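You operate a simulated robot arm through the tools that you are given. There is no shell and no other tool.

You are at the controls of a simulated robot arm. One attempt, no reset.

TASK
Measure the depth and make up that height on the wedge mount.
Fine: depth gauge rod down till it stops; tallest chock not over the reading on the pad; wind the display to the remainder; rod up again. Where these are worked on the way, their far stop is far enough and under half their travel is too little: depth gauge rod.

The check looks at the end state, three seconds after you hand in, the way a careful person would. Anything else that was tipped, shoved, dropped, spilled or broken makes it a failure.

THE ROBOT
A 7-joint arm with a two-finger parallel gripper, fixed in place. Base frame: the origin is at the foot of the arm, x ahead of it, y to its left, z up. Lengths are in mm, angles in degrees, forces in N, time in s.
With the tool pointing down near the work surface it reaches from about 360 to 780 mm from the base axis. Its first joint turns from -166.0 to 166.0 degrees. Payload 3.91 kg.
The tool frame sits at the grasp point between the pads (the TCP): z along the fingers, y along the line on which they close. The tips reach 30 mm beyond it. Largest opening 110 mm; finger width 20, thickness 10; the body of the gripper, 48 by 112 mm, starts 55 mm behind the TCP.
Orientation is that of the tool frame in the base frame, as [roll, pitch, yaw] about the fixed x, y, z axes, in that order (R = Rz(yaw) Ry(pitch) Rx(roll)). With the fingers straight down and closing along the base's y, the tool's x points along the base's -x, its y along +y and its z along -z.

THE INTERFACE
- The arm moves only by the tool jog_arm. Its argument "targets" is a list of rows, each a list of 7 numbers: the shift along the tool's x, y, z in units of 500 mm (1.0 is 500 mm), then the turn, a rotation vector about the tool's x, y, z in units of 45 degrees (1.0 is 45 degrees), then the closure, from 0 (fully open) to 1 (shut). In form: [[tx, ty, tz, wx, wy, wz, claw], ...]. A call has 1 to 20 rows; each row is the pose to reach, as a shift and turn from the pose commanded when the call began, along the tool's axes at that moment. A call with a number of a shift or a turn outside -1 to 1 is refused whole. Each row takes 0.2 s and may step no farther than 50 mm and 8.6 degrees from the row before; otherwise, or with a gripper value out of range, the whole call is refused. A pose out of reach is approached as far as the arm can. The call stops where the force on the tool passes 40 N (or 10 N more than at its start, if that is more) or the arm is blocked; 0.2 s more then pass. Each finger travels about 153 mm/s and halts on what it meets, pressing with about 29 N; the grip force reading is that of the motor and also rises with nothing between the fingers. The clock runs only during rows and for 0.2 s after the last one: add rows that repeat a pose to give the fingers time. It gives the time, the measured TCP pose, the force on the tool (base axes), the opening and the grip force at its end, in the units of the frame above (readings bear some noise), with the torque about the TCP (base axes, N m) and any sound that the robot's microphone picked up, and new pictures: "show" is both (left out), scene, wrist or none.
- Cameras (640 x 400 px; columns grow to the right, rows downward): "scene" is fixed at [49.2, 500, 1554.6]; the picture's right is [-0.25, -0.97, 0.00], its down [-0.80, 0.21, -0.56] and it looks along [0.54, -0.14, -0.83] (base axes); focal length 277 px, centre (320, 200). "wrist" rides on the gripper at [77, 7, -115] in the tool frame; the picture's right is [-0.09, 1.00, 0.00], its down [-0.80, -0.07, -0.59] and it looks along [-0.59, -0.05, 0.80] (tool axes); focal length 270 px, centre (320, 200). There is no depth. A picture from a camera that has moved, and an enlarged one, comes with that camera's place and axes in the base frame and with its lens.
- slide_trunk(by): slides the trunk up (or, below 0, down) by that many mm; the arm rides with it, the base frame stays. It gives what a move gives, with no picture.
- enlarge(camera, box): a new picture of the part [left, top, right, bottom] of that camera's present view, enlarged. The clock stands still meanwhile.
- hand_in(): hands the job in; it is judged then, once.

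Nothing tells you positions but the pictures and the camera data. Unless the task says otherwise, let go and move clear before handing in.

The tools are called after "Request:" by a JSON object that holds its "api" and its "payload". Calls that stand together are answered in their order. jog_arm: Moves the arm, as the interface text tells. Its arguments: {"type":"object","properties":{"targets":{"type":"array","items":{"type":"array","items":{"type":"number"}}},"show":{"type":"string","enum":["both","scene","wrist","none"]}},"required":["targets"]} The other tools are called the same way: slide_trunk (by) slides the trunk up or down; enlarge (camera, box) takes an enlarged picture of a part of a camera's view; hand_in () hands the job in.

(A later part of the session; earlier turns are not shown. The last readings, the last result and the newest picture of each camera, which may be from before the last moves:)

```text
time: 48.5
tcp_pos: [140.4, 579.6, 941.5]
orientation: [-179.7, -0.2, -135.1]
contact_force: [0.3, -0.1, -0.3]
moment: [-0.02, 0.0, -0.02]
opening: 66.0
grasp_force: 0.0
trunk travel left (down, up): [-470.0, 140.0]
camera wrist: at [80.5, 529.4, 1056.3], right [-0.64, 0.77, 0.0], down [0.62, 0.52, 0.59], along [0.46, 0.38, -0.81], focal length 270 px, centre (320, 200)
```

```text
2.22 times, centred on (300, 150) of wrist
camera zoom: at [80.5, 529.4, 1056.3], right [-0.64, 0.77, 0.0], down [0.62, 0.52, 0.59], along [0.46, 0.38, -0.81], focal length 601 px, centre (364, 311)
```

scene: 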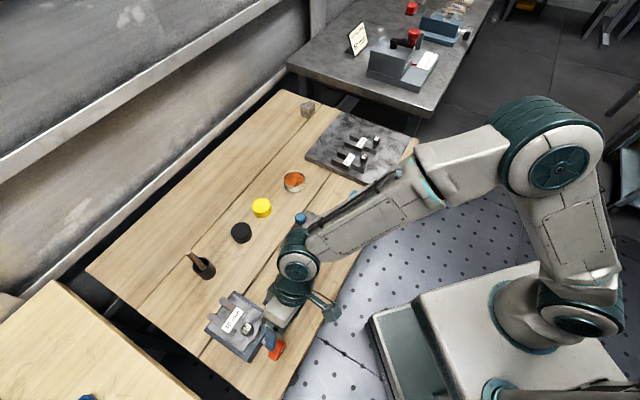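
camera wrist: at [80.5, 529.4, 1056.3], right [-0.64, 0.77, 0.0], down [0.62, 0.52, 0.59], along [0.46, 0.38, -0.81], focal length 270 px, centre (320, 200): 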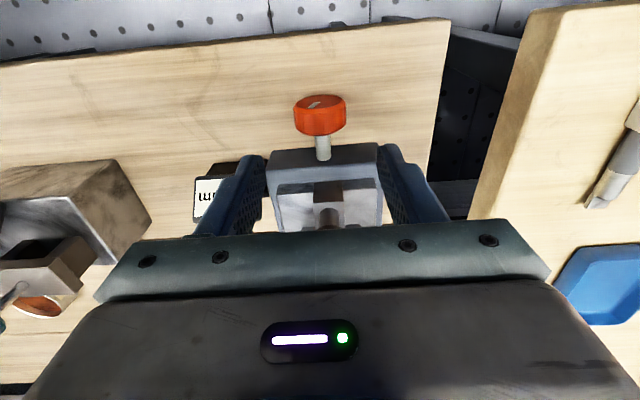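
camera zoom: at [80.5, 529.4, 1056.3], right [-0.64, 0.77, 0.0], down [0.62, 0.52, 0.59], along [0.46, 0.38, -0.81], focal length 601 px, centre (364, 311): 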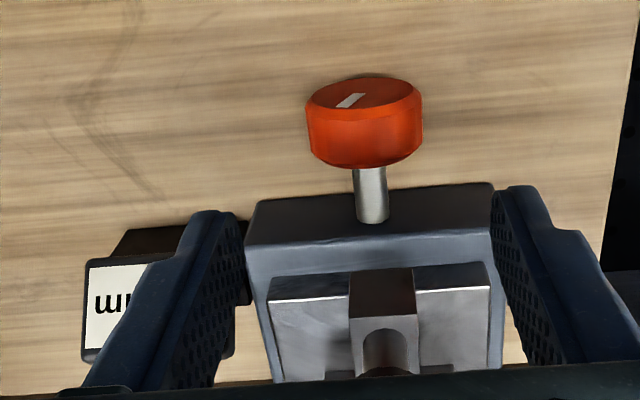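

The white mark has turned. I tilt to +25° about the knob axis while still 110 mm off, and check.

Request:
{"api": "jog_arm", "payload": {"targets": [[-0.004, 0.0323, 0.0024, 0.185, 0, 0, 0.45], [-0.004, 0.064, 0.0094, 0.37, 0, 0, 0.49], [-0.004, 0.0942, 0.0209, 0.5556, 0, 0, 0.49], [-0.004, 0.0942, 0.0209, 0.5556, 0, 0, 0.49]], "show": "both"}}

Request:
{"api": "enlarge", "payload": {"camera": "wrist", "box": [180, 60, 420, 240]}}

Request:
{"api": "enlarge", "payload": {"camera": "scene", "box": [200, 270, 320, 370]}}

```text
time: 49.5
tcp_pos: [105.6, 613.9, 931.5]
orientation: [-154.7, -0.2, -135.1]
contact_force: [-0.9, 0.6, -0.3]
moment: [0.0, -0.02, 0.02]
opening: 56.1
grasp_force: 0.0
trunk travel left (down, up): [-470.0, 140.0]
camera wrist: at [13.2, 597.8, 1032.1], right [-0.57, 0.7, -0.43], down [0.43, 0.7, 0.57], along [0.69, 0.14, -0.71], focal length 270 px, centre (320, 200)
```

scene: 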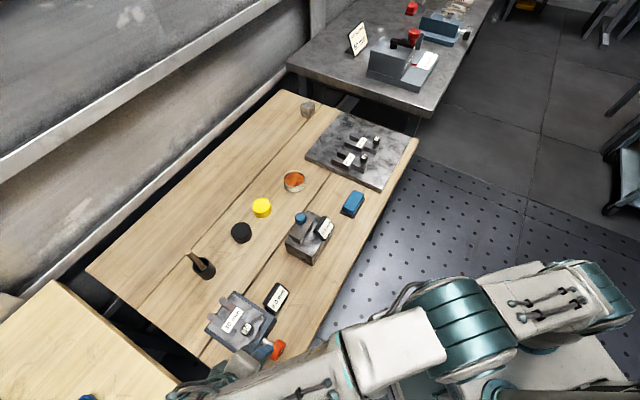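
wrist: 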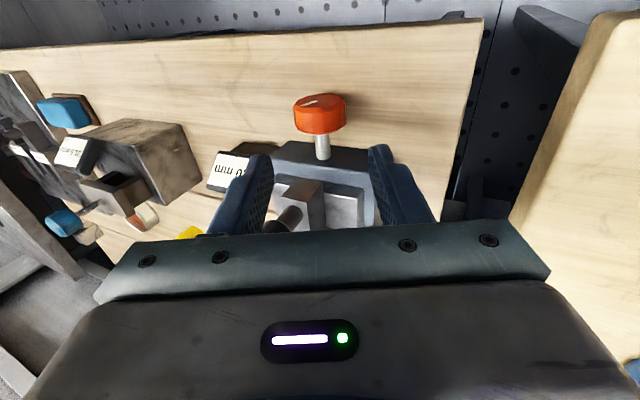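

```text
2.22 times, centred on (300, 150) of wrist
camera zoom: at [13.2, 597.8, 1032.1], right [-0.57, 0.7, -0.43], down [0.43, 0.7, 0.57], along [0.69, 0.14, -0.71], focal length 601 px, centre (364, 311)
```

zoom: 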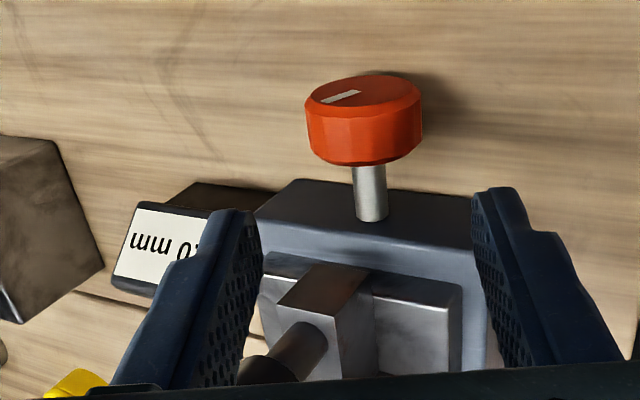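

```text
4.00 times, centred on (260, 320) of scene
camera zoom: at [49.2, 500.0, 1554.6], right [-0.25, -0.97, 0.0], down [-0.8, 0.21, -0.56], along [0.54, -0.14, -0.83], focal length 1108 px, centre (560, -280)
```

zoom: 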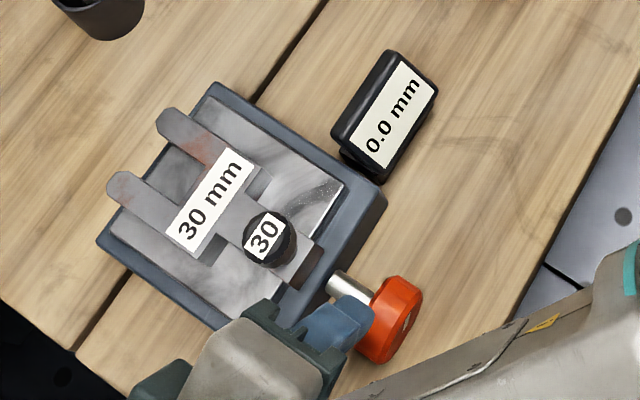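

At +25° tilt the scene camera sees the display clearly: 0.0 mm. I slide down along the tool axis onto the knob.

Request:
{"api": "jog_arm", "payload": {"targets": [[0, 0, 0.05, 0, 0, 0, 0.49], [0, 0, 0.1, 0, 0, 0, 0.49], [0, 0, 0.14, 0, 0, 0, 0.49], [0, 0, 0.165, 0, 0, 0, 0.49], [0, 0, 0.177, 0, 0, 0, 0.49], [0, 0, 0.177, 0, 0, 0, 0.49]], "show": "both"}}

Request:
{"api": "enlarge", "payload": {"camera": "wrist", "box": [180, 60, 420, 240]}}

Request:
{"api": "enlarge", "payload": {"camera": "scene", "box": [200, 270, 320, 370]}}

```text
time: 50.9
tcp_pos: [133.5, 585.3, 848.9]
orientation: [-154.7, -0.2, -135.1]
contact_force: [-0.6, 1.2, -0.8]
moment: [0.02, 0.01, -0.03]
opening: 56.0
grasp_force: 0.0
trunk travel left (down, up): [-470.0, 140.0]
camera wrist: at [40.6, 569.0, 952.0], right [-0.58, 0.7, -0.42], down [0.43, 0.7, 0.57], along [0.69, 0.14, -0.71], focal length 270 px, centre (320, 200)
```

scene: 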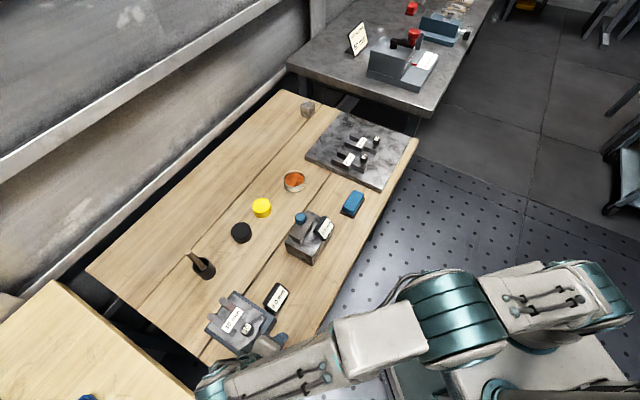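
wrist: 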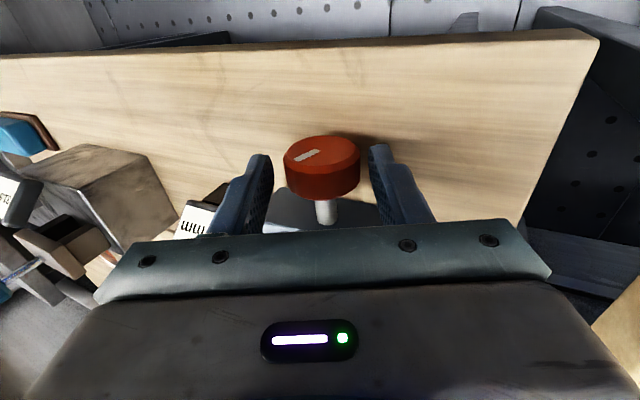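

```text
2.22 times, centred on (300, 150) of wrist
camera zoom: at [40.6, 569.0, 952.0], right [-0.58, 0.7, -0.42], down [0.43, 0.7, 0.57], along [0.69, 0.14, -0.71], focal length 601 px, centre (364, 311)
```

zoom: 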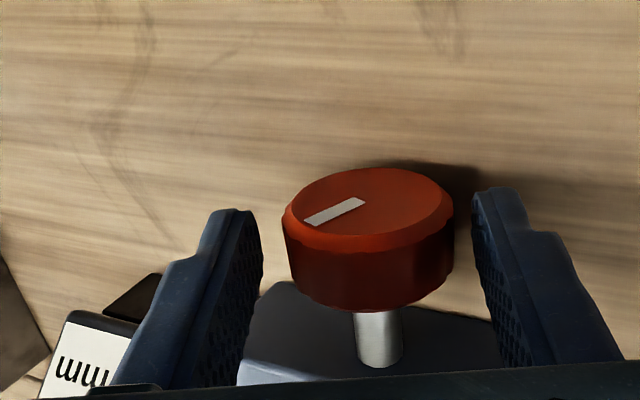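

```text
4.00 times, centred on (260, 320) of scene
camera zoom: at [49.2, 500.0, 1554.6], right [-0.25, -0.97, 0.0], down [-0.8, 0.21, -0.56], along [0.54, -0.14, -0.83], focal length 1108 px, centre (560, -280)
```

zoom: 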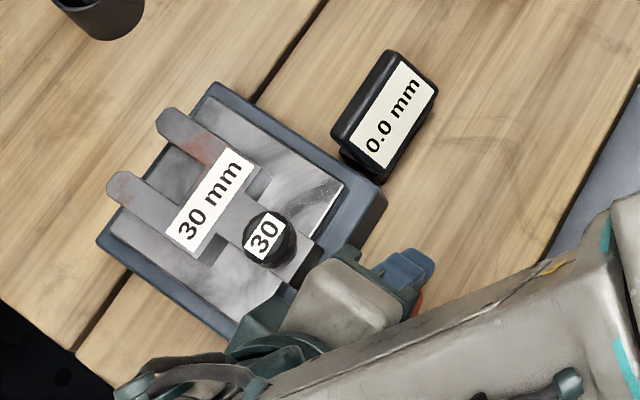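

The gaps on both sides of the knob are even. I close, turn −25° back to upright, and check the display.

Request:
{"api": "jog_arm", "payload": {"targets": [[0, 0, 0, 0, 0, 0, 0.7], [0, 0, 0, 0, 0, 0, 1], [0, 0, 0, 0, 0, 0, 1], [0, -0.0037, 0.0002, -0.1111, 0, 0, 1], [0, -0.0075, 0.0007, -0.2222, 0, 0, 1], [0, -0.0111, 0.0015, -0.3333, 0, 0, 1], [0, -0.0147, 0.0026, -0.4444, 0, 0, 1], [0, -0.0182, 0.004, -0.5556, 0, 0, 1], [0, -0.0182, 0.004, -0.5556, 0, 0, 1]], "show": "both"}}

Request:
{"api": "enlarge", "payload": {"camera": "wrist", "box": [180, 60, 420, 240]}}

Request:
{"api": "enlarge", "payload": {"camera": "scene", "box": [200, 270, 320, 370]}}

```text
time: 52.9
tcp_pos: [141.6, 578.1, 851.9]
orientation: [-179.9, -0.5, -135.0]
contact_force: [-7.1, -2.6, -0.7]
moment: [-0.48, 0.64, -0.26]
opening: 43.3
grasp_force: 45.1
trunk travel left (down, up): [-470.0, 140.0]
camera wrist: at [80.9, 528.9, 967.7], right [-0.64, 0.77, 0.0], down [0.62, 0.52, 0.59], along [0.45, 0.38, -0.81], focal length 270 px, centre (320, 200)
```

scene: 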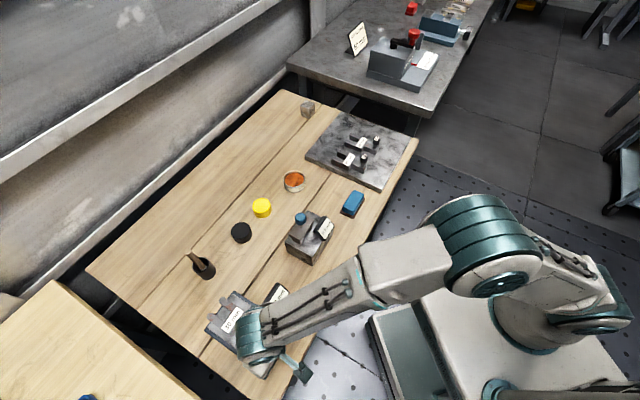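
wrist: 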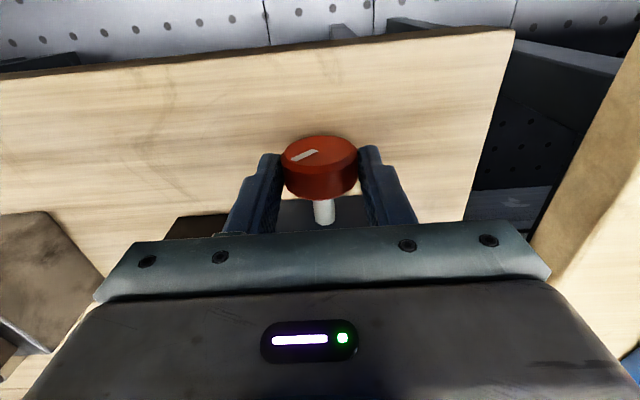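

```text
2.22 times, centred on (300, 150) of wrist
camera zoom: at [80.9, 528.9, 967.7], right [-0.64, 0.77, 0.0], down [0.62, 0.52, 0.59], along [0.45, 0.38, -0.81], focal length 601 px, centre (364, 311)
```

zoom: 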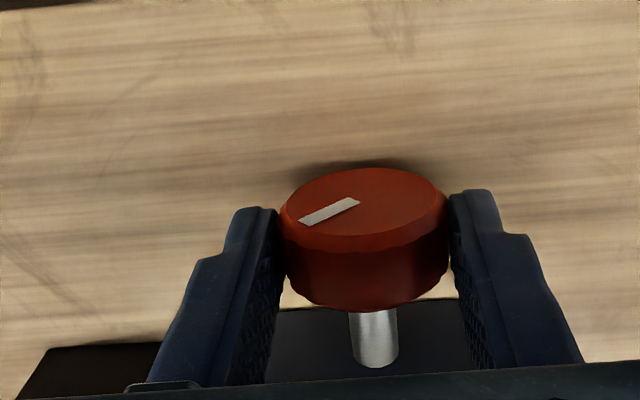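

```text
4.00 times, centred on (260, 320) of scene
camera zoom: at [49.2, 500.0, 1554.6], right [-0.25, -0.97, 0.0], down [-0.8, 0.21, -0.56], along [0.54, -0.14, -0.83], focal length 1108 px, centre (560, -280)
```

zoom: 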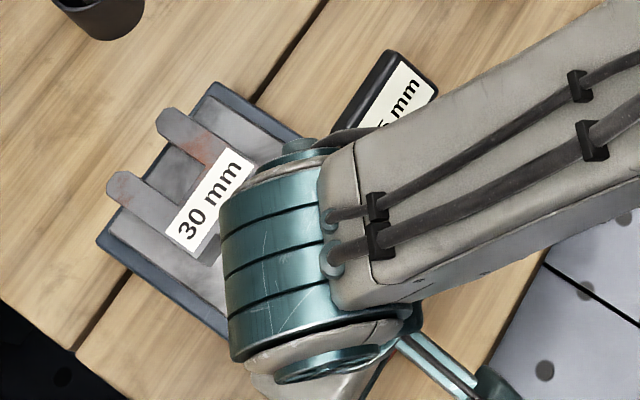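

The display shows x.5, presumably 0.5, so the rate of about 0.5 mm per 25° holds. I continue −25° more in the same grip.

Request:
{"api": "jog_arm", "payload": {"targets": [[0, -0.0037, 0.0002, -0.1111, 0, 0, 1], [0, -0.0075, 0.0007, -0.2222, 0, 0, 1], [0, -0.0111, 0.0015, -0.3333, 0, 0, 1], [0, -0.0147, 0.0026, -0.4444, 0, 0, 1], [0, -0.0182, 0.004, -0.5556, 0, 0, 1], [0, -0.0182, 0.004, -0.5556, 0, 0, 1], [0, -0.0182, 0.004, -0.5556, 0, 0, 0.54], [0, -0.0182, 0.004, -0.5556, 0, 0, 0.54]], "show": "wrist"}}

```text
time: 54.7
tcp_pos: [147.4, 572.4, 851.2]
orientation: [155.1, -0.1, -135.2]
contact_force: [-0.9, -0.1, -0.4]
moment: [0.02, 0.02, 0.02]
opening: 50.7
grasp_force: 0.0
trunk travel left (down, up): [-470.0, 140.0]
camera wrist: at [122.4, 487.8, 959.3], right [-0.57, 0.7, 0.42], down [0.79, 0.34, 0.51], along [0.21, 0.62, -0.75], focal length 270 px, centre (320, 200)
```

wrist: 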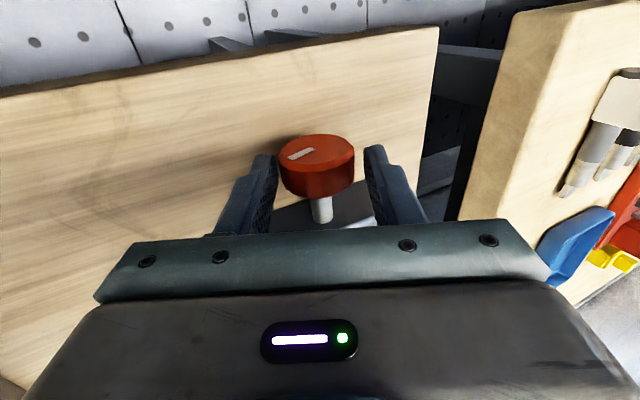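

Released. I back out, then swing back to upright.

Request:
{"api": "jog_arm", "payload": {"targets": [[0, 0, -0.05, 0, 0, 0, 0.54], [0, 0, -0.11, 0, 0, 0, 0.5], [0, 0, -0.18, 0, 0, 0, 0.45], [0, 0.0318, -0.1777, 0.185, 0, 0, 0.45], [0, 0.0631, -0.1708, 0.37, 0, 0, 0.45], [0, 0.093, -0.1594, 0.5556, 0, 0, 0.45], [0, 0.093, -0.1594, 0.5556, 0, 0, 0.49]], "show": "wrist"}}

Request:
{"api": "enlarge", "payload": {"camera": "wrist", "box": [180, 60, 420, 240]}}

Request:
{"api": "enlarge", "payload": {"camera": "scene", "box": [200, 270, 320, 370]}}

```text
time: 56.3
tcp_pos: [138.7, 579.2, 943.0]
orientation: [-179.7, -0.2, -135.1]
contact_force: [-0.1, 0.0, -0.1]
moment: [0.0, -0.05, 0.02]
opening: 55.9
grasp_force: 0.0
trunk travel left (down, up): [-470.0, 140.0]
camera wrist: at [80.1, 529.4, 1057.9], right [-0.64, 0.77, 0.0], down [0.62, 0.52, 0.59], along [0.46, 0.38, -0.81], focal length 270 px, centre (320, 200)
```

wrist: 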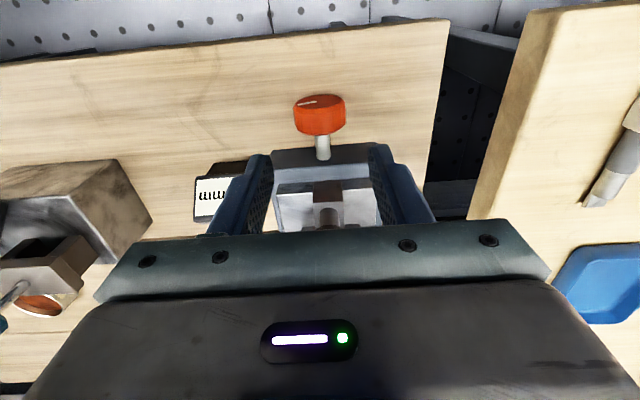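

```text
2.22 times, centred on (300, 150) of wrist
camera zoom: at [80.1, 529.4, 1057.9], right [-0.64, 0.77, 0.0], down [0.62, 0.52, 0.59], along [0.46, 0.38, -0.81], focal length 601 px, centre (364, 311)
```

zoom: 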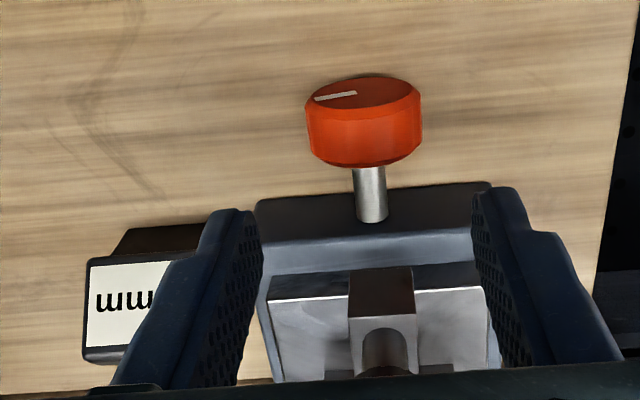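

```text
4.00 times, centred on (260, 320) of scene
camera zoom: at [49.2, 500.0, 1554.6], right [-0.25, -0.97, 0.0], down [-0.8, 0.21, -0.56], along [0.54, -0.14, -0.83], focal length 1108 px, centre (560, -280)
```

zoom: 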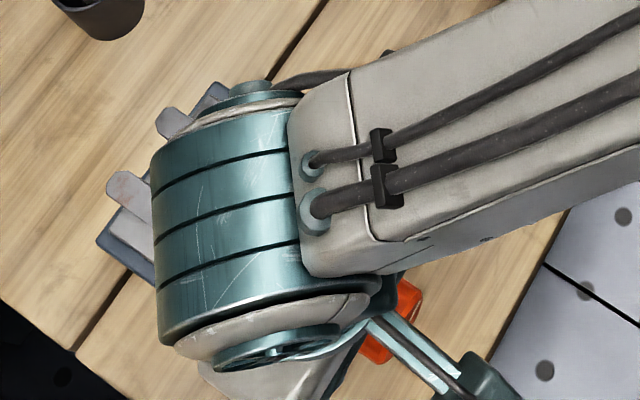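

I tilt to +25° again to read the display and take the next stroke.

Request:
{"api": "jog_arm", "payload": {"targets": [[0, 0.0323, 0.0024, 0.185, 0, 0, 0.49], [0, 0.064, 0.0094, 0.37, 0, 0, 0.49], [0, 0.0942, 0.0209, 0.5556, 0, 0, 0.49], [0, 0.0942, 0.0209, 0.5556, 0, 0, 0.49]], "show": "wrist"}}

Request:
{"api": "enlarge", "payload": {"camera": "wrist", "box": [180, 60, 420, 240]}}

Request:
{"api": "enlarge", "payload": {"camera": "scene", "box": [200, 270, 320, 370]}}

```text
time: 57.3
tcp_pos: [105.2, 612.9, 931.1]
orientation: [-154.7, -0.2, -135.1]
contact_force: [0.9, -0.3, 0.4]
moment: [-0.02, 0.0, 0.0]
opening: 56.3
grasp_force: 0.1
trunk travel left (down, up): [-470.0, 140.0]
camera wrist: at [12.5, 597.4, 1033.4], right [-0.57, 0.7, -0.43], down [0.43, 0.7, 0.57], along [0.69, 0.14, -0.71], focal length 270 px, centre (320, 200)
```

wrist: 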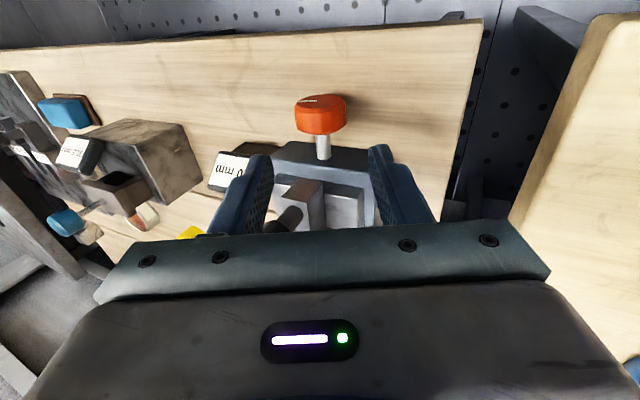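

```text
2.22 times, centred on (300, 150) of wrist
camera zoom: at [12.5, 597.4, 1033.4], right [-0.57, 0.7, -0.43], down [0.43, 0.7, 0.57], along [0.69, 0.14, -0.71], focal length 601 px, centre (364, 311)
```

zoom: 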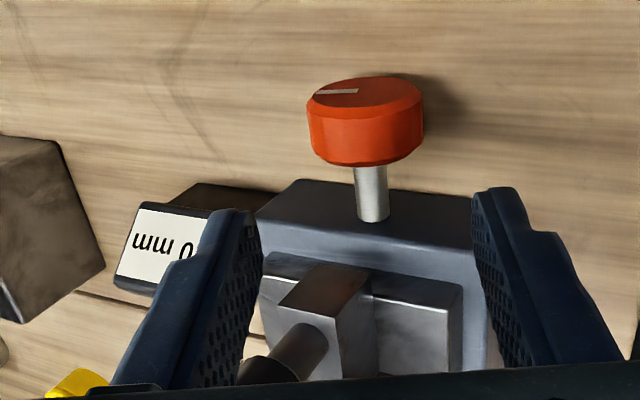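

```text
4.00 times, centred on (260, 320) of scene
camera zoom: at [49.2, 500.0, 1554.6], right [-0.25, -0.97, 0.0], down [-0.8, 0.21, -0.56], along [0.54, -0.14, -0.83], focal length 1108 px, centre (560, -280)
```

zoom: 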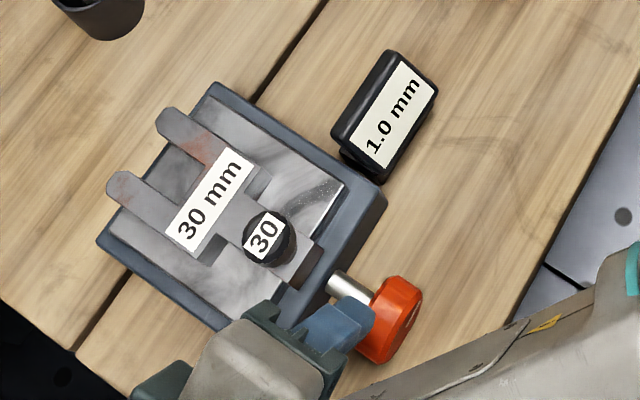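

It reads 1.0 mm. One more stroke of roughly 25° is needed. I slide onto the knob again and close.

Request:
{"api": "jog_arm", "payload": {"targets": [[0, 0, 0.05, 0, 0, 0, 0.49], [0, 0, 0.1, 0, 0, 0, 0.49], [0, 0, 0.14, 0, 0, 0, 0.49], [0, 0, 0.165, 0, 0, 0, 0.49], [0, 0, 0.177, 0, 0, 0, 0.49], [0, 0, 0.177, 0, 0, 0, 0.7], [0, 0, 0.177, 0, 0, 0, 1], [0, 0, 0.177, 0, 0, 0, 1]], "show": "wrist"}}

Request:
{"api": "enlarge", "payload": {"camera": "wrist", "box": [180, 60, 420, 240]}}

Request:
{"api": "enlarge", "payload": {"camera": "scene", "box": [200, 270, 320, 370]}}

```text
time: 59.1
tcp_pos: [133.3, 588.8, 852.7]
orientation: [-154.9, -0.2, -134.9]
contact_force: [-4.8, 5.8, -2.7]
moment: [0.44, -0.17, -0.1]
opening: 43.2
grasp_force: 45.4
trunk travel left (down, up): [-470.0, 140.0]
camera wrist: at [39.9, 571.9, 954.6], right [-0.58, 0.7, -0.42], down [0.43, 0.7, 0.57], along [0.69, 0.14, -0.71], focal length 270 px, centre (320, 200)
```

wrist: 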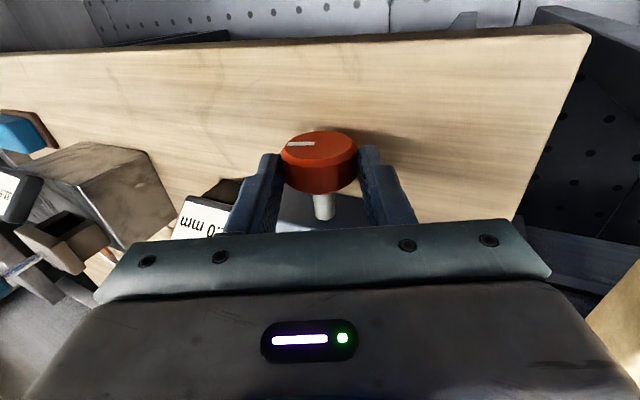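

```text
2.22 times, centred on (300, 150) of wrist
camera zoom: at [39.9, 571.9, 954.6], right [-0.58, 0.7, -0.42], down [0.43, 0.7, 0.57], along [0.69, 0.14, -0.71], focal length 601 px, centre (364, 311)
```

zoom: 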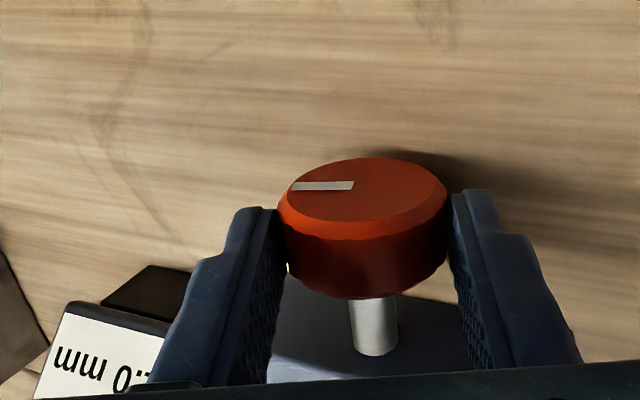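

```text
4.00 times, centred on (260, 320) of scene
camera zoom: at [49.2, 500.0, 1554.6], right [-0.25, -0.97, 0.0], down [-0.8, 0.21, -0.56], along [0.54, -0.14, -0.83], focal length 1108 px, centre (560, -280)
```

zoom: 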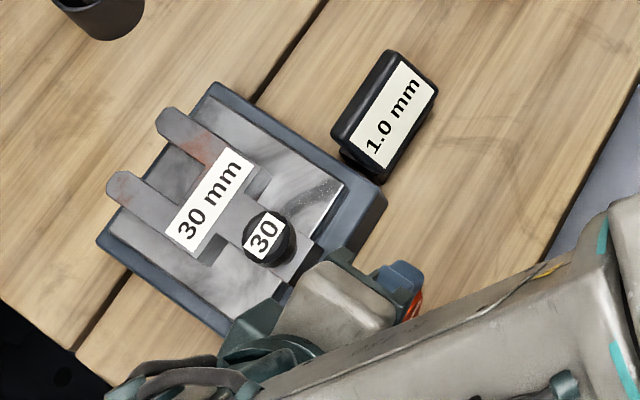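

The closing pushed the tool back about 4 mm, so the grip is too near the tips. I open slightly, seat deeper by 2 mm, and check before closing again.

Request:
{"api": "jog_arm", "payload": {"targets": [[0, 0, 0, 0, 0, 0, 0.5], [0, 0, 0, 0, 0, 0, 0.5], [0, 0, 0.004, 0, 0, 0, 0.5], [0, 0, 0.004, 0, 0, 0, 0.5]], "show": "wrist"}}

Request:
{"api": "enlarge", "payload": {"camera": "wrist", "box": [180, 60, 420, 240]}}

```text
time: 60.1
tcp_pos: [136.0, 585.8, 851.4]
orientation: [-154.8, -0.3, -135.2]
contact_force: [0.5, -0.2, -0.9]
moment: [0.0, 0.05, 0.0]
opening: 54.9
grasp_force: 0.0
trunk travel left (down, up): [-470.0, 140.0]
camera wrist: at [42.1, 570.1, 952.9], right [-0.58, 0.7, -0.42], down [0.44, 0.7, 0.57], along [0.69, 0.14, -0.71], focal length 270 px, centre (320, 200)
```

wrist: 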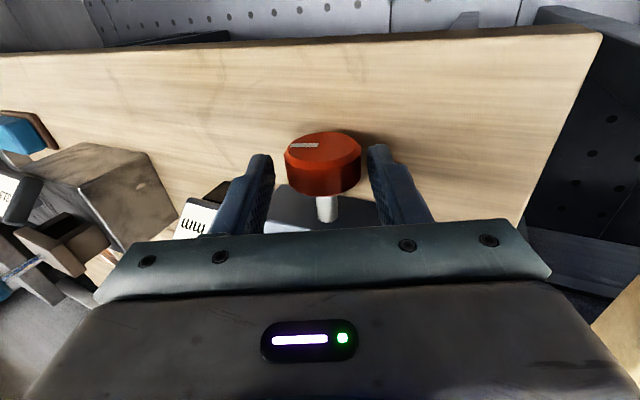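

```text
2.22 times, centred on (300, 150) of wrist
camera zoom: at [42.1, 570.1, 952.9], right [-0.58, 0.7, -0.42], down [0.44, 0.7, 0.57], along [0.69, 0.14, -0.71], focal length 601 px, centre (364, 311)
```

zoom: 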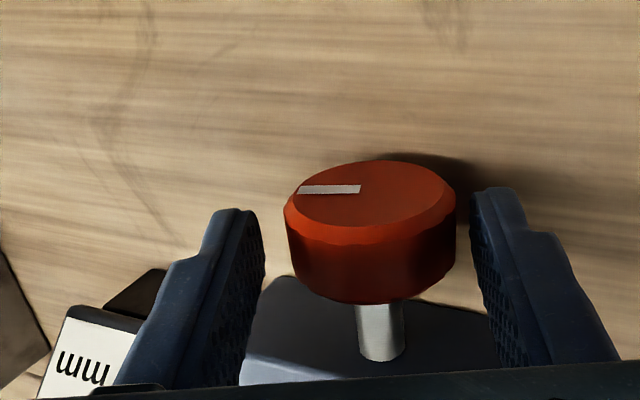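

I seat 3 mm deeper with a slightly narrower opening, centre by 0.8 mm, and close.

Request:
{"api": "jog_arm", "payload": {"targets": [[0, 0.0016, 0, 0, 0, 0, 0.54], [0, 0.0016, 0.006, 0, 0, 0, 0.54], [0, 0.0016, 0.006, 0, 0, 0, 0.54], [0, 0.0016, 0.006, 0, 0, 0, 0.8], [0, 0.0016, 0.006, 0, 0, 0, 1], [0, 0.0016, 0.006, 0, 0, 0, 1]], "show": "wrist"}}

Request:
{"api": "enlarge", "payload": {"camera": "wrist", "box": [180, 60, 420, 240]}}

Request:
{"api": "enlarge", "payload": {"camera": "scene", "box": [200, 270, 320, 370]}}

```text
time: 61.5
tcp_pos: [133.6, 585.5, 848.4]
orientation: [-154.8, -0.2, -135.1]
contact_force: [-2.1, 4.4, -3.0]
moment: [0.23, -0.13, -0.17]
opening: 43.0
grasp_force: 45.0
trunk travel left (down, up): [-470.0, 140.0]
camera wrist: at [42.0, 570.3, 949.0], right [-0.58, 0.7, -0.42], down [0.43, 0.7, 0.57], along [0.69, 0.14, -0.71], focal length 270 px, centre (320, 200)
```

wrist: 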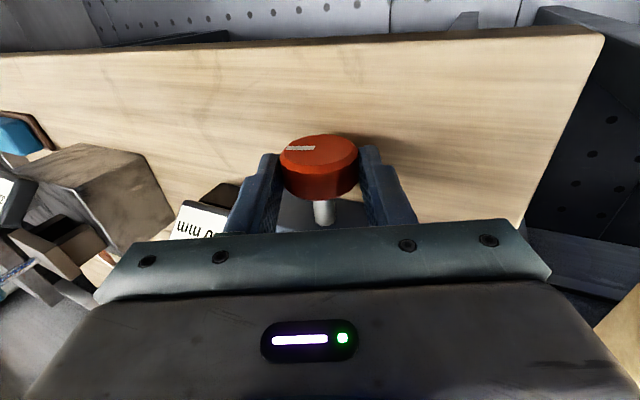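

```text
2.22 times, centred on (300, 150) of wrist
camera zoom: at [42.0, 570.3, 949.0], right [-0.58, 0.7, -0.42], down [0.43, 0.7, 0.57], along [0.69, 0.14, -0.71], focal length 601 px, centre (364, 311)
```

zoom: 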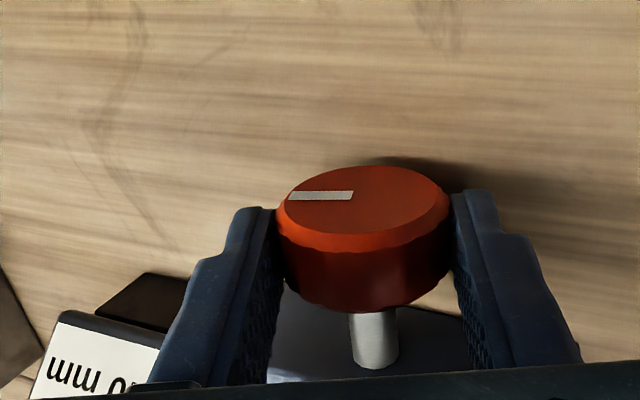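

```text
4.00 times, centred on (260, 320) of scene
camera zoom: at [49.2, 500.0, 1554.6], right [-0.25, -0.97, 0.0], down [-0.8, 0.21, -0.56], along [0.54, -0.14, -0.83], focal length 1108 px, centre (560, -280)
```

zoom: 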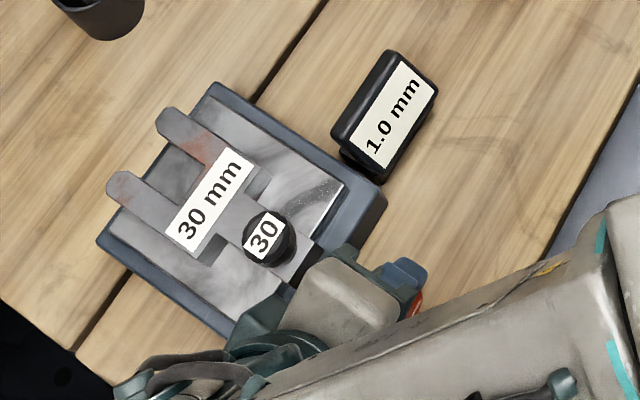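

Good grip. I turn −10° and read the display.

Request:
{"api": "jog_arm", "payload": {"targets": [[0, -0.0037, 0.0002, -0.1111, 0, 0, 1], [0, -0.0073, 0.0006, -0.2222, 0, 0, 1], [0, -0.0073, 0.0006, -0.2222, 0, 0, 1]], "show": "none"}}

Request:
{"api": "enlarge", "payload": {"camera": "scene", "box": [200, 270, 320, 370]}}

Request:
{"api": "enlarge", "payload": {"camera": "wrist", "box": [180, 60, 420, 240]}}

```text
time: 62.3
tcp_pos: [137.3, 583.7, 848.1]
orientation: [-164.9, -0.2, -134.9]
contact_force: [-4.0, 7.1, 1.2]
moment: [-0.11, 0.32, 0.1]
opening: 43.2
grasp_force: 45.0
trunk travel left (down, up): [-470.0, 140.0]
```

```text
4.00 times, centred on (260, 320) of scene
camera zoom: at [49.2, 500.0, 1554.6], right [-0.25, -0.97, 0.0], down [-0.8, 0.21, -0.56], along [0.54, -0.14, -0.83], focal length 1108 px, centre (560, -280)
```

zoom: 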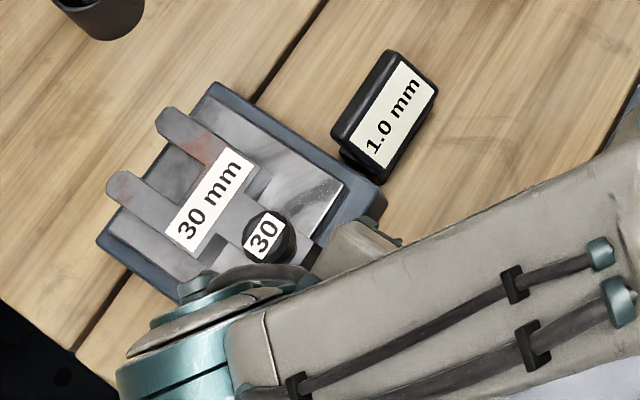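

```text
2.22 times, centred on (300, 150) of wrist
camera zoom: at [57.5, 554.7, 958.4], right [-0.62, 0.74, -0.26], down [0.51, 0.63, 0.59], along [0.6, 0.23, -0.76], focal length 601 px, centre (364, 311)
```

zoom: 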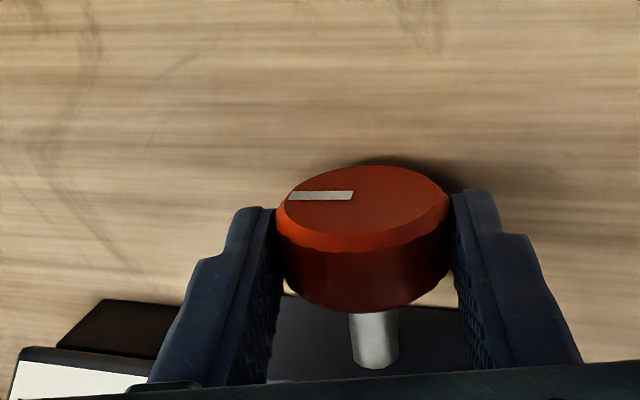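

Still 1.0 mm. I turn −5° more.

Request:
{"api": "jog_arm", "payload": {"targets": [[0, -0.0037, 0.0002, -0.1111, 0, 0, 1], [0, -0.0037, 0.0002, -0.1111, 0, 0, 1]], "show": "none"}}

Request:
{"api": "enlarge", "payload": {"camera": "scene", "box": [200, 270, 320, 370]}}

```text
time: 62.9
tcp_pos: [138.2, 583.5, 849.2]
orientation: [-169.9, -0.3, -134.9]
contact_force: [-3.2, 8.0, -0.5]
moment: [0.43, -0.18, 0.33]
opening: 42.9
grasp_force: 44.9
trunk travel left (down, up): [-470.0, 140.0]
```

```text
4.00 times, centred on (260, 320) of scene
camera zoom: at [49.2, 500.0, 1554.6], right [-0.25, -0.97, 0.0], down [-0.8, 0.21, -0.56], along [0.54, -0.14, -0.83], focal length 1108 px, centre (560, -280)
```

zoom: 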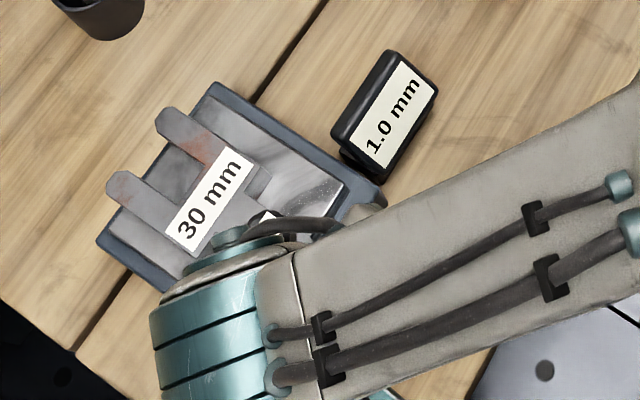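

Request:
{"api": "jog_arm", "payload": {"targets": [[0, -0.0037, 0.0002, -0.1111, 0, 0, 1], [0, -0.0037, 0.0002, -0.1111, 0, 0, 1]], "show": "none"}}

Request:
{"api": "enlarge", "payload": {"camera": "scene", "box": [200, 270, 320, 370]}}

Request:
{"api": "enlarge", "payload": {"camera": "wrist", "box": [180, 60, 420, 240]}}

```text
time: 63.5
tcp_pos: [139.8, 580.5, 850.2]
orientation: [-174.9, -0.1, -135.1]
contact_force: [-0.8, 12.7, 5.1]
moment: [0.18, 0.05, 0.43]
opening: 43.1
grasp_force: 44.6
trunk travel left (down, up): [-470.0, 140.0]
```

```text
4.00 times, centred on (260, 320) of scene
camera zoom: at [49.2, 500.0, 1554.6], right [-0.25, -0.97, 0.0], down [-0.8, 0.21, -0.56], along [0.54, -0.14, -0.83], focal length 1108 px, centre (560, -280)
```

zoom: 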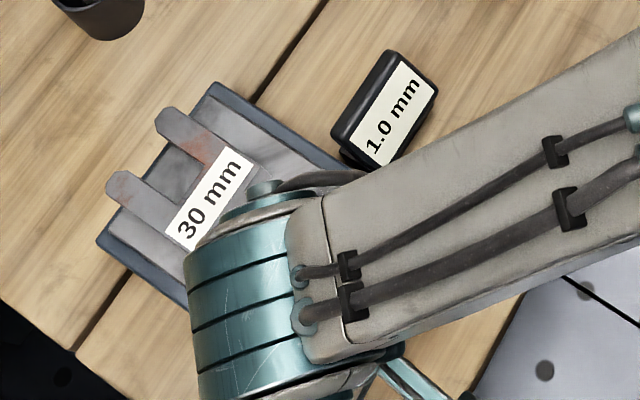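

```text
2.22 times, centred on (300, 150) of wrist
camera zoom: at [73.8, 538.3, 963.7], right [-0.64, 0.76, -0.09], down [0.58, 0.55, 0.6], along [0.51, 0.33, -0.8], focal length 601 px, centre (364, 311)
```

zoom: 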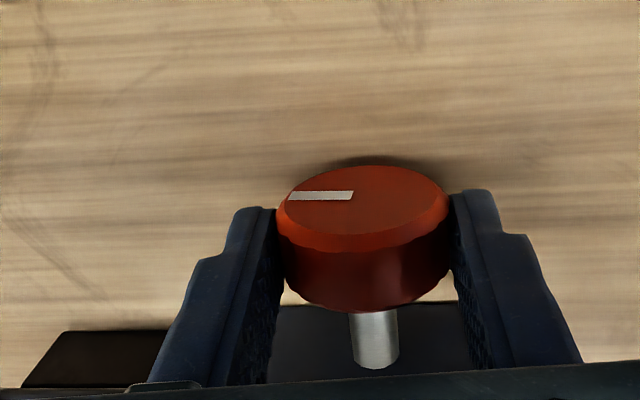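

The mark turns with the gripper; the display still shows 1.0. I continue −5°.

Request:
{"api": "jog_arm", "payload": {"targets": [[0, -0.0045, 0.0002, -0.1111, 0, 0, 1], [0, -0.0045, 0.0002, -0.1111, 0, 0, 1]], "show": "none"}}

Request:
{"api": "enlarge", "payload": {"camera": "scene", "box": [240, 280, 300, 330]}}

```text
time: 64.1
tcp_pos: [141.2, 579.8, 848.9]
orientation: [180.0, -0.1, -135.0]
contact_force: [-0.4, 17.5, 14.1]
moment: [-0.18, 0.58, -0.18]
opening: 43.1
grasp_force: 44.7
trunk travel left (down, up): [-470.0, 140.0]
```

```text
8.00 times, centred on (270, 305) of scene
camera zoom: at [49.2, 500.0, 1554.6], right [-0.25, -0.97, 0.0], down [-0.8, 0.21, -0.56], along [0.54, -0.14, -0.83], focal length 2216 px, centre (720, -640)
```

zoom: 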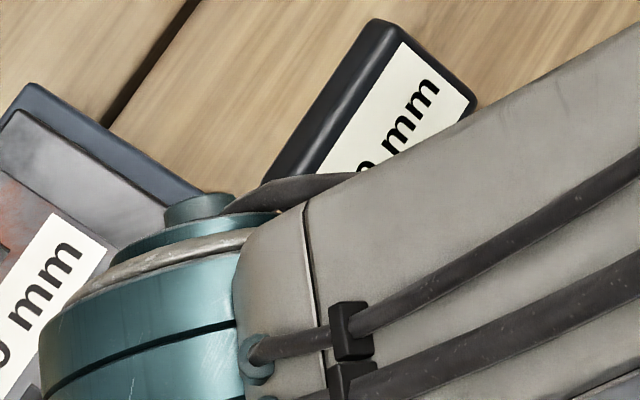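

The visible digit still looks like 0 (1.0). The side force is building, so I relieve it slightly and keep turning −5°, then another −5°.

Request:
{"api": "jog_arm", "payload": {"targets": [[0, -0.001, -0.0018, -0.1111, 0, 0, 1], [0, -0.001, -0.0018, -0.1111, 0, 0, 1]], "show": "both"}}

Request:
{"api": "enlarge", "payload": {"camera": "scene", "box": [240, 280, 300, 330]}}

Request:
{"api": "enlarge", "payload": {"camera": "wrist", "box": [180, 60, 420, 240]}}

```text
time: 64.7
tcp_pos: [144.1, 579.1, 849.3]
orientation: [175.1, -0.3, -134.9]
contact_force: [-0.5, 14.6, 4.5]
moment: [1.09, -0.76, 0.23]
opening: 43.1
grasp_force: 44.5
trunk travel left (down, up): [-470.0, 140.0]
camera wrist: at [90.6, 521.6, 964.9], right [-0.64, 0.76, 0.08], down [0.65, 0.48, 0.58], along [0.41, 0.43, -0.81], focal length 270 px, centre (320, 200)
```

scene: 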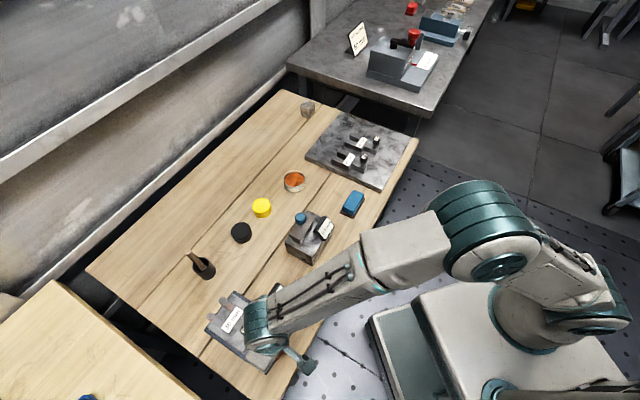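
wrist: 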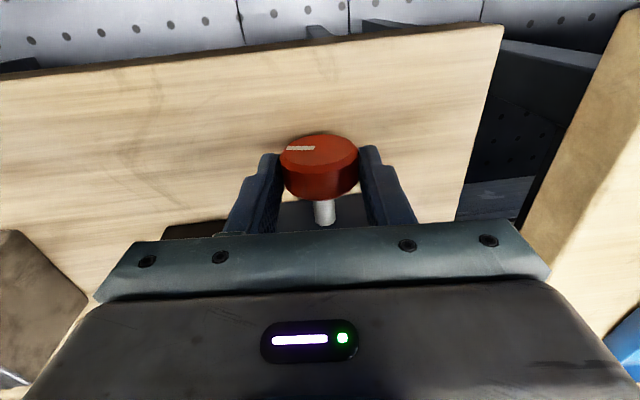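

```text
8.00 times, centred on (270, 305) of scene
camera zoom: at [49.2, 500.0, 1554.6], right [-0.25, -0.97, 0.0], down [-0.8, 0.21, -0.56], along [0.54, -0.14, -0.83], focal length 2216 px, centre (720, -640)
```

zoom: 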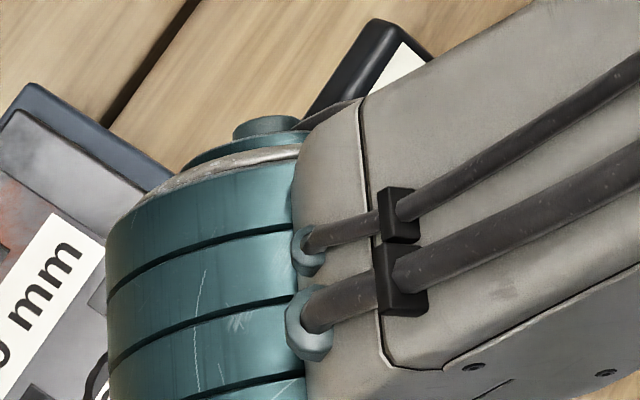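

```text
2.22 times, centred on (300, 150) of wrist
camera zoom: at [90.6, 521.6, 964.9], right [-0.64, 0.76, 0.08], down [0.65, 0.48, 0.58], along [0.41, 0.43, -0.81], focal length 601 px, centre (364, 311)
```

zoom: 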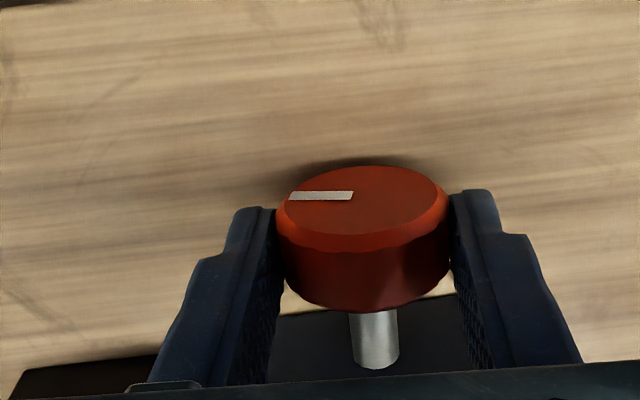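

The knob has turned 105° in total now. I turn −15° more with slight force relief, then release and back out to read.

Request:
{"api": "jog_arm", "payload": {"targets": [[-0.001, -0.0022, 0.0, -0.1111, 0, 0, 1], [-0.002, -0.0045, 0.0004, -0.2222, 0, 0, 1], [-0.002, -0.0078, 0.001, -0.3333, 0, 0, 1], [-0.002, -0.0078, 0.001, -0.3333, 0, 0, 1]], "show": "wrist"}}

Request:
{"api": "enlarge", "payload": {"camera": "wrist", "box": [180, 60, 420, 240]}}

```text
time: 65.7
tcp_pos: [145.8, 574.1, 848.4]
orientation: [160.2, -0.3, -135.1]
contact_force: [6.9, 1.6, 8.9]
moment: [-0.11, 0.09, 0.57]
opening: 42.9
grasp_force: 45.2
trunk travel left (down, up): [-470.0, 140.0]
camera wrist: at [115.4, 497.0, 959.3], right [-0.6, 0.73, 0.34], down [0.76, 0.38, 0.53], along [0.26, 0.57, -0.78], focal length 270 px, centre (320, 200)
```

wrist: 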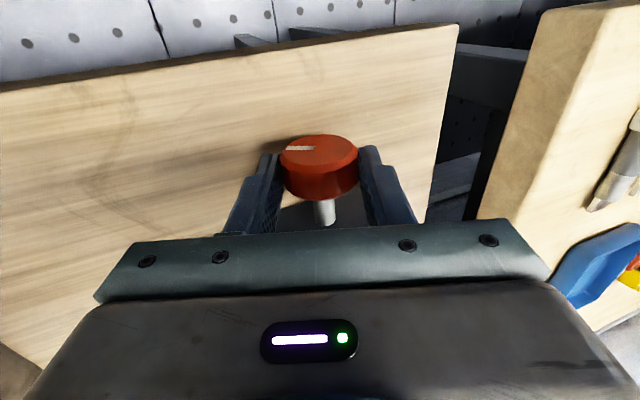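

```text
2.22 times, centred on (300, 150) of wrist
camera zoom: at [115.4, 497.0, 959.3], right [-0.6, 0.73, 0.34], down [0.76, 0.38, 0.53], along [0.26, 0.57, -0.78], focal length 601 px, centre (364, 311)
```

zoom: 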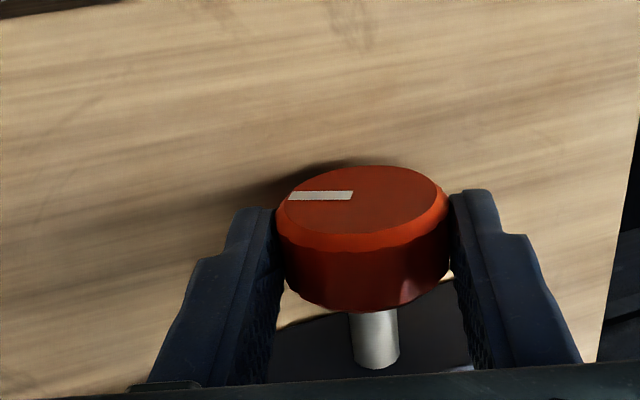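

Total about 120° now. I release, back out, and swing to upright.

Request:
{"api": "jog_arm", "payload": {"targets": [[0, 0, 0, 0, 0, 0, 0.54], [0, 0, 0, 0, 0, 0, 0.54], [0, 0, -0.05, 0, 0, 0, 0.54], [0, 0, -0.11, 0, 0, 0, 0.5], [0, 0, -0.18, 0, 0, 0, 0.5], [0, 0.0258, -0.1785, 0.15, 0, 0, 0.5], [0, 0.0513, -0.1739, 0.3, 0, 0, 0.5], [0, 0.0752, -0.1667, 0.4444, 0, 0, 0.5], [0, 0.0752, -0.1667, 0.4444, 0, 0, 0.5]], "show": "wrist"}}

```text
time: 67.7
tcp_pos: [143.2, 581.6, 939.3]
orientation: [-179.8, -0.2, -135.1]
contact_force: [1.0, 0.2, 0.3]
moment: [-0.01, 0.01, 0.01]
opening: 55.2
grasp_force: 0.1
trunk travel left (down, up): [-470.0, 140.0]
camera wrist: at [83.4, 532.0, 1054.7], right [-0.64, 0.77, 0.0], down [0.62, 0.52, 0.59], along [0.46, 0.38, -0.81], focal length 270 px, centre (320, 200)
```

wrist: 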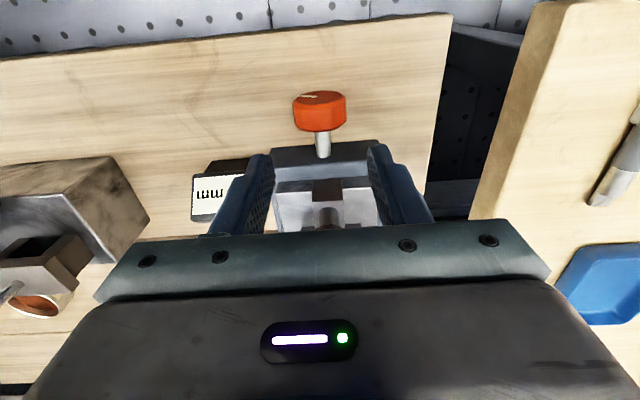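

Next I tilt to +25° to read the display.

Request:
{"api": "jog_arm", "payload": {"targets": [[0, 0.0323, 0.0024, 0.185, 0, 0, 0.49], [0, 0.064, 0.0094, 0.37, 0, 0, 0.49], [0, 0.0942, 0.0209, 0.5556, 0, 0, 0.49], [0, 0.0942, 0.0209, 0.5556, 0, 0, 0.49]], "show": "wrist"}}

Request:
{"api": "enlarge", "payload": {"camera": "wrist", "box": [180, 60, 420, 240]}}

Request:
{"api": "enlarge", "payload": {"camera": "scene", "box": [200, 270, 320, 370]}}

```text
time: 68.7
tcp_pos: [108.6, 615.7, 928.9]
orientation: [-154.7, -0.2, -135.0]
contact_force: [-0.3, 0.4, -0.6]
moment: [-0.04, -0.01, 0.0]
opening: 56.1
grasp_force: 0.0
trunk travel left (down, up): [-470.0, 140.0]
camera wrist: at [15.4, 599.3, 1030.7], right [-0.57, 0.7, -0.43], down [0.43, 0.7, 0.57], along [0.69, 0.14, -0.71], focal length 270 px, centre (320, 200)
```

wrist: 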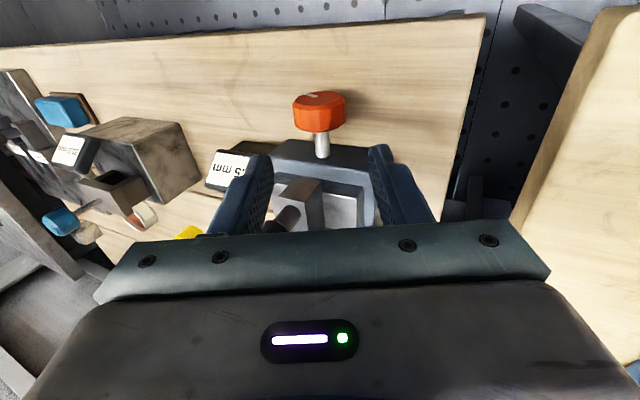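

```text
2.22 times, centred on (300, 150) of wrist
camera zoom: at [15.4, 599.3, 1030.7], right [-0.57, 0.7, -0.43], down [0.43, 0.7, 0.57], along [0.69, 0.14, -0.71], focal length 601 px, centre (364, 311)
```

zoom: 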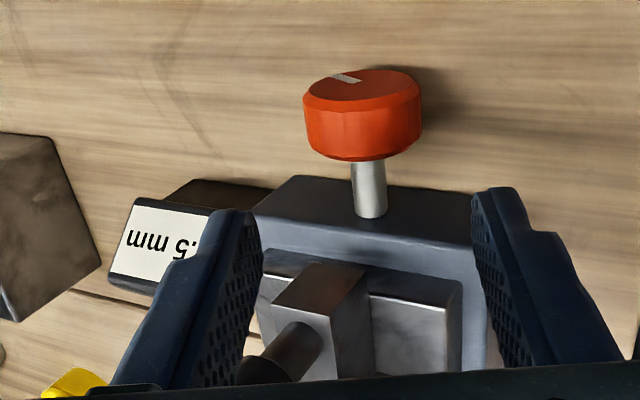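

```text
4.00 times, centred on (260, 320) of scene
camera zoom: at [49.2, 500.0, 1554.6], right [-0.25, -0.97, 0.0], down [-0.8, 0.21, -0.56], along [0.54, -0.14, -0.83], focal length 1108 px, centre (560, -280)
```

zoom: 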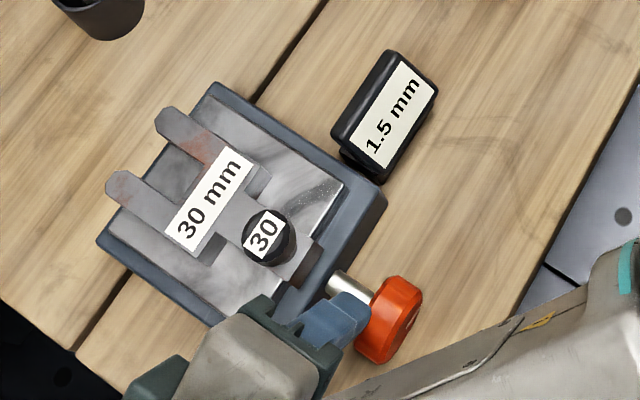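

The display reads 1.5 mm with the 30 chock on the pad, which is what is wanted. I back away from the mount and return to upright.

Request:
{"api": "jog_arm", "payload": {"targets": [[0, 0, -0.06, 0, 0, 0, 0.49], [0, 0, -0.12, 0, 0, 0, 0.45], [0, 0, -0.12, -0.185, 0, 0, 0.3], [0, 0, -0.12, -0.37, 0, 0, 0.3], [0, 0, -0.12, -0.5556, 0, 0, 0.3], [0, 0, -0.12, -0.5556, 0, 0, 0.3]], "show": "none"}}

Request:
{"api": "enlarge", "payload": {"camera": "scene", "box": [200, 270, 320, 370]}}

```text
time: 70.1
tcp_pos: [89.1, 632.1, 985.0]
orientation: [-179.8, -0.2, -135.1]
contact_force: [0.2, 0.0, 0.2]
moment: [0.03, -0.01, -0.02]
opening: 76.8
grasp_force: 0.0
trunk travel left (down, up): [-470.0, 140.0]
```

```text
4.00 times, centred on (260, 320) of scene
camera zoom: at [49.2, 500.0, 1554.6], right [-0.25, -0.97, 0.0], down [-0.8, 0.21, -0.56], along [0.54, -0.14, -0.83], focal length 1108 px, centre (560, -280)
```

zoom: 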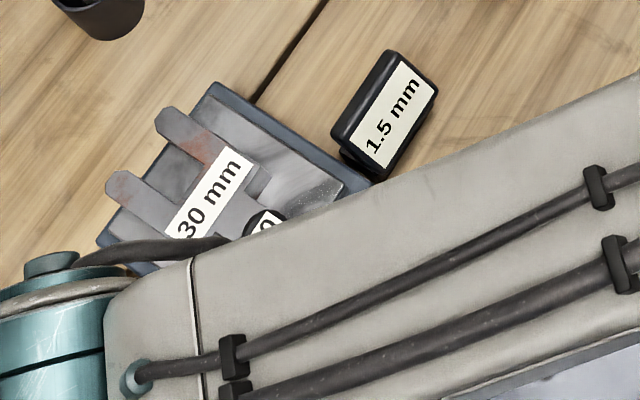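

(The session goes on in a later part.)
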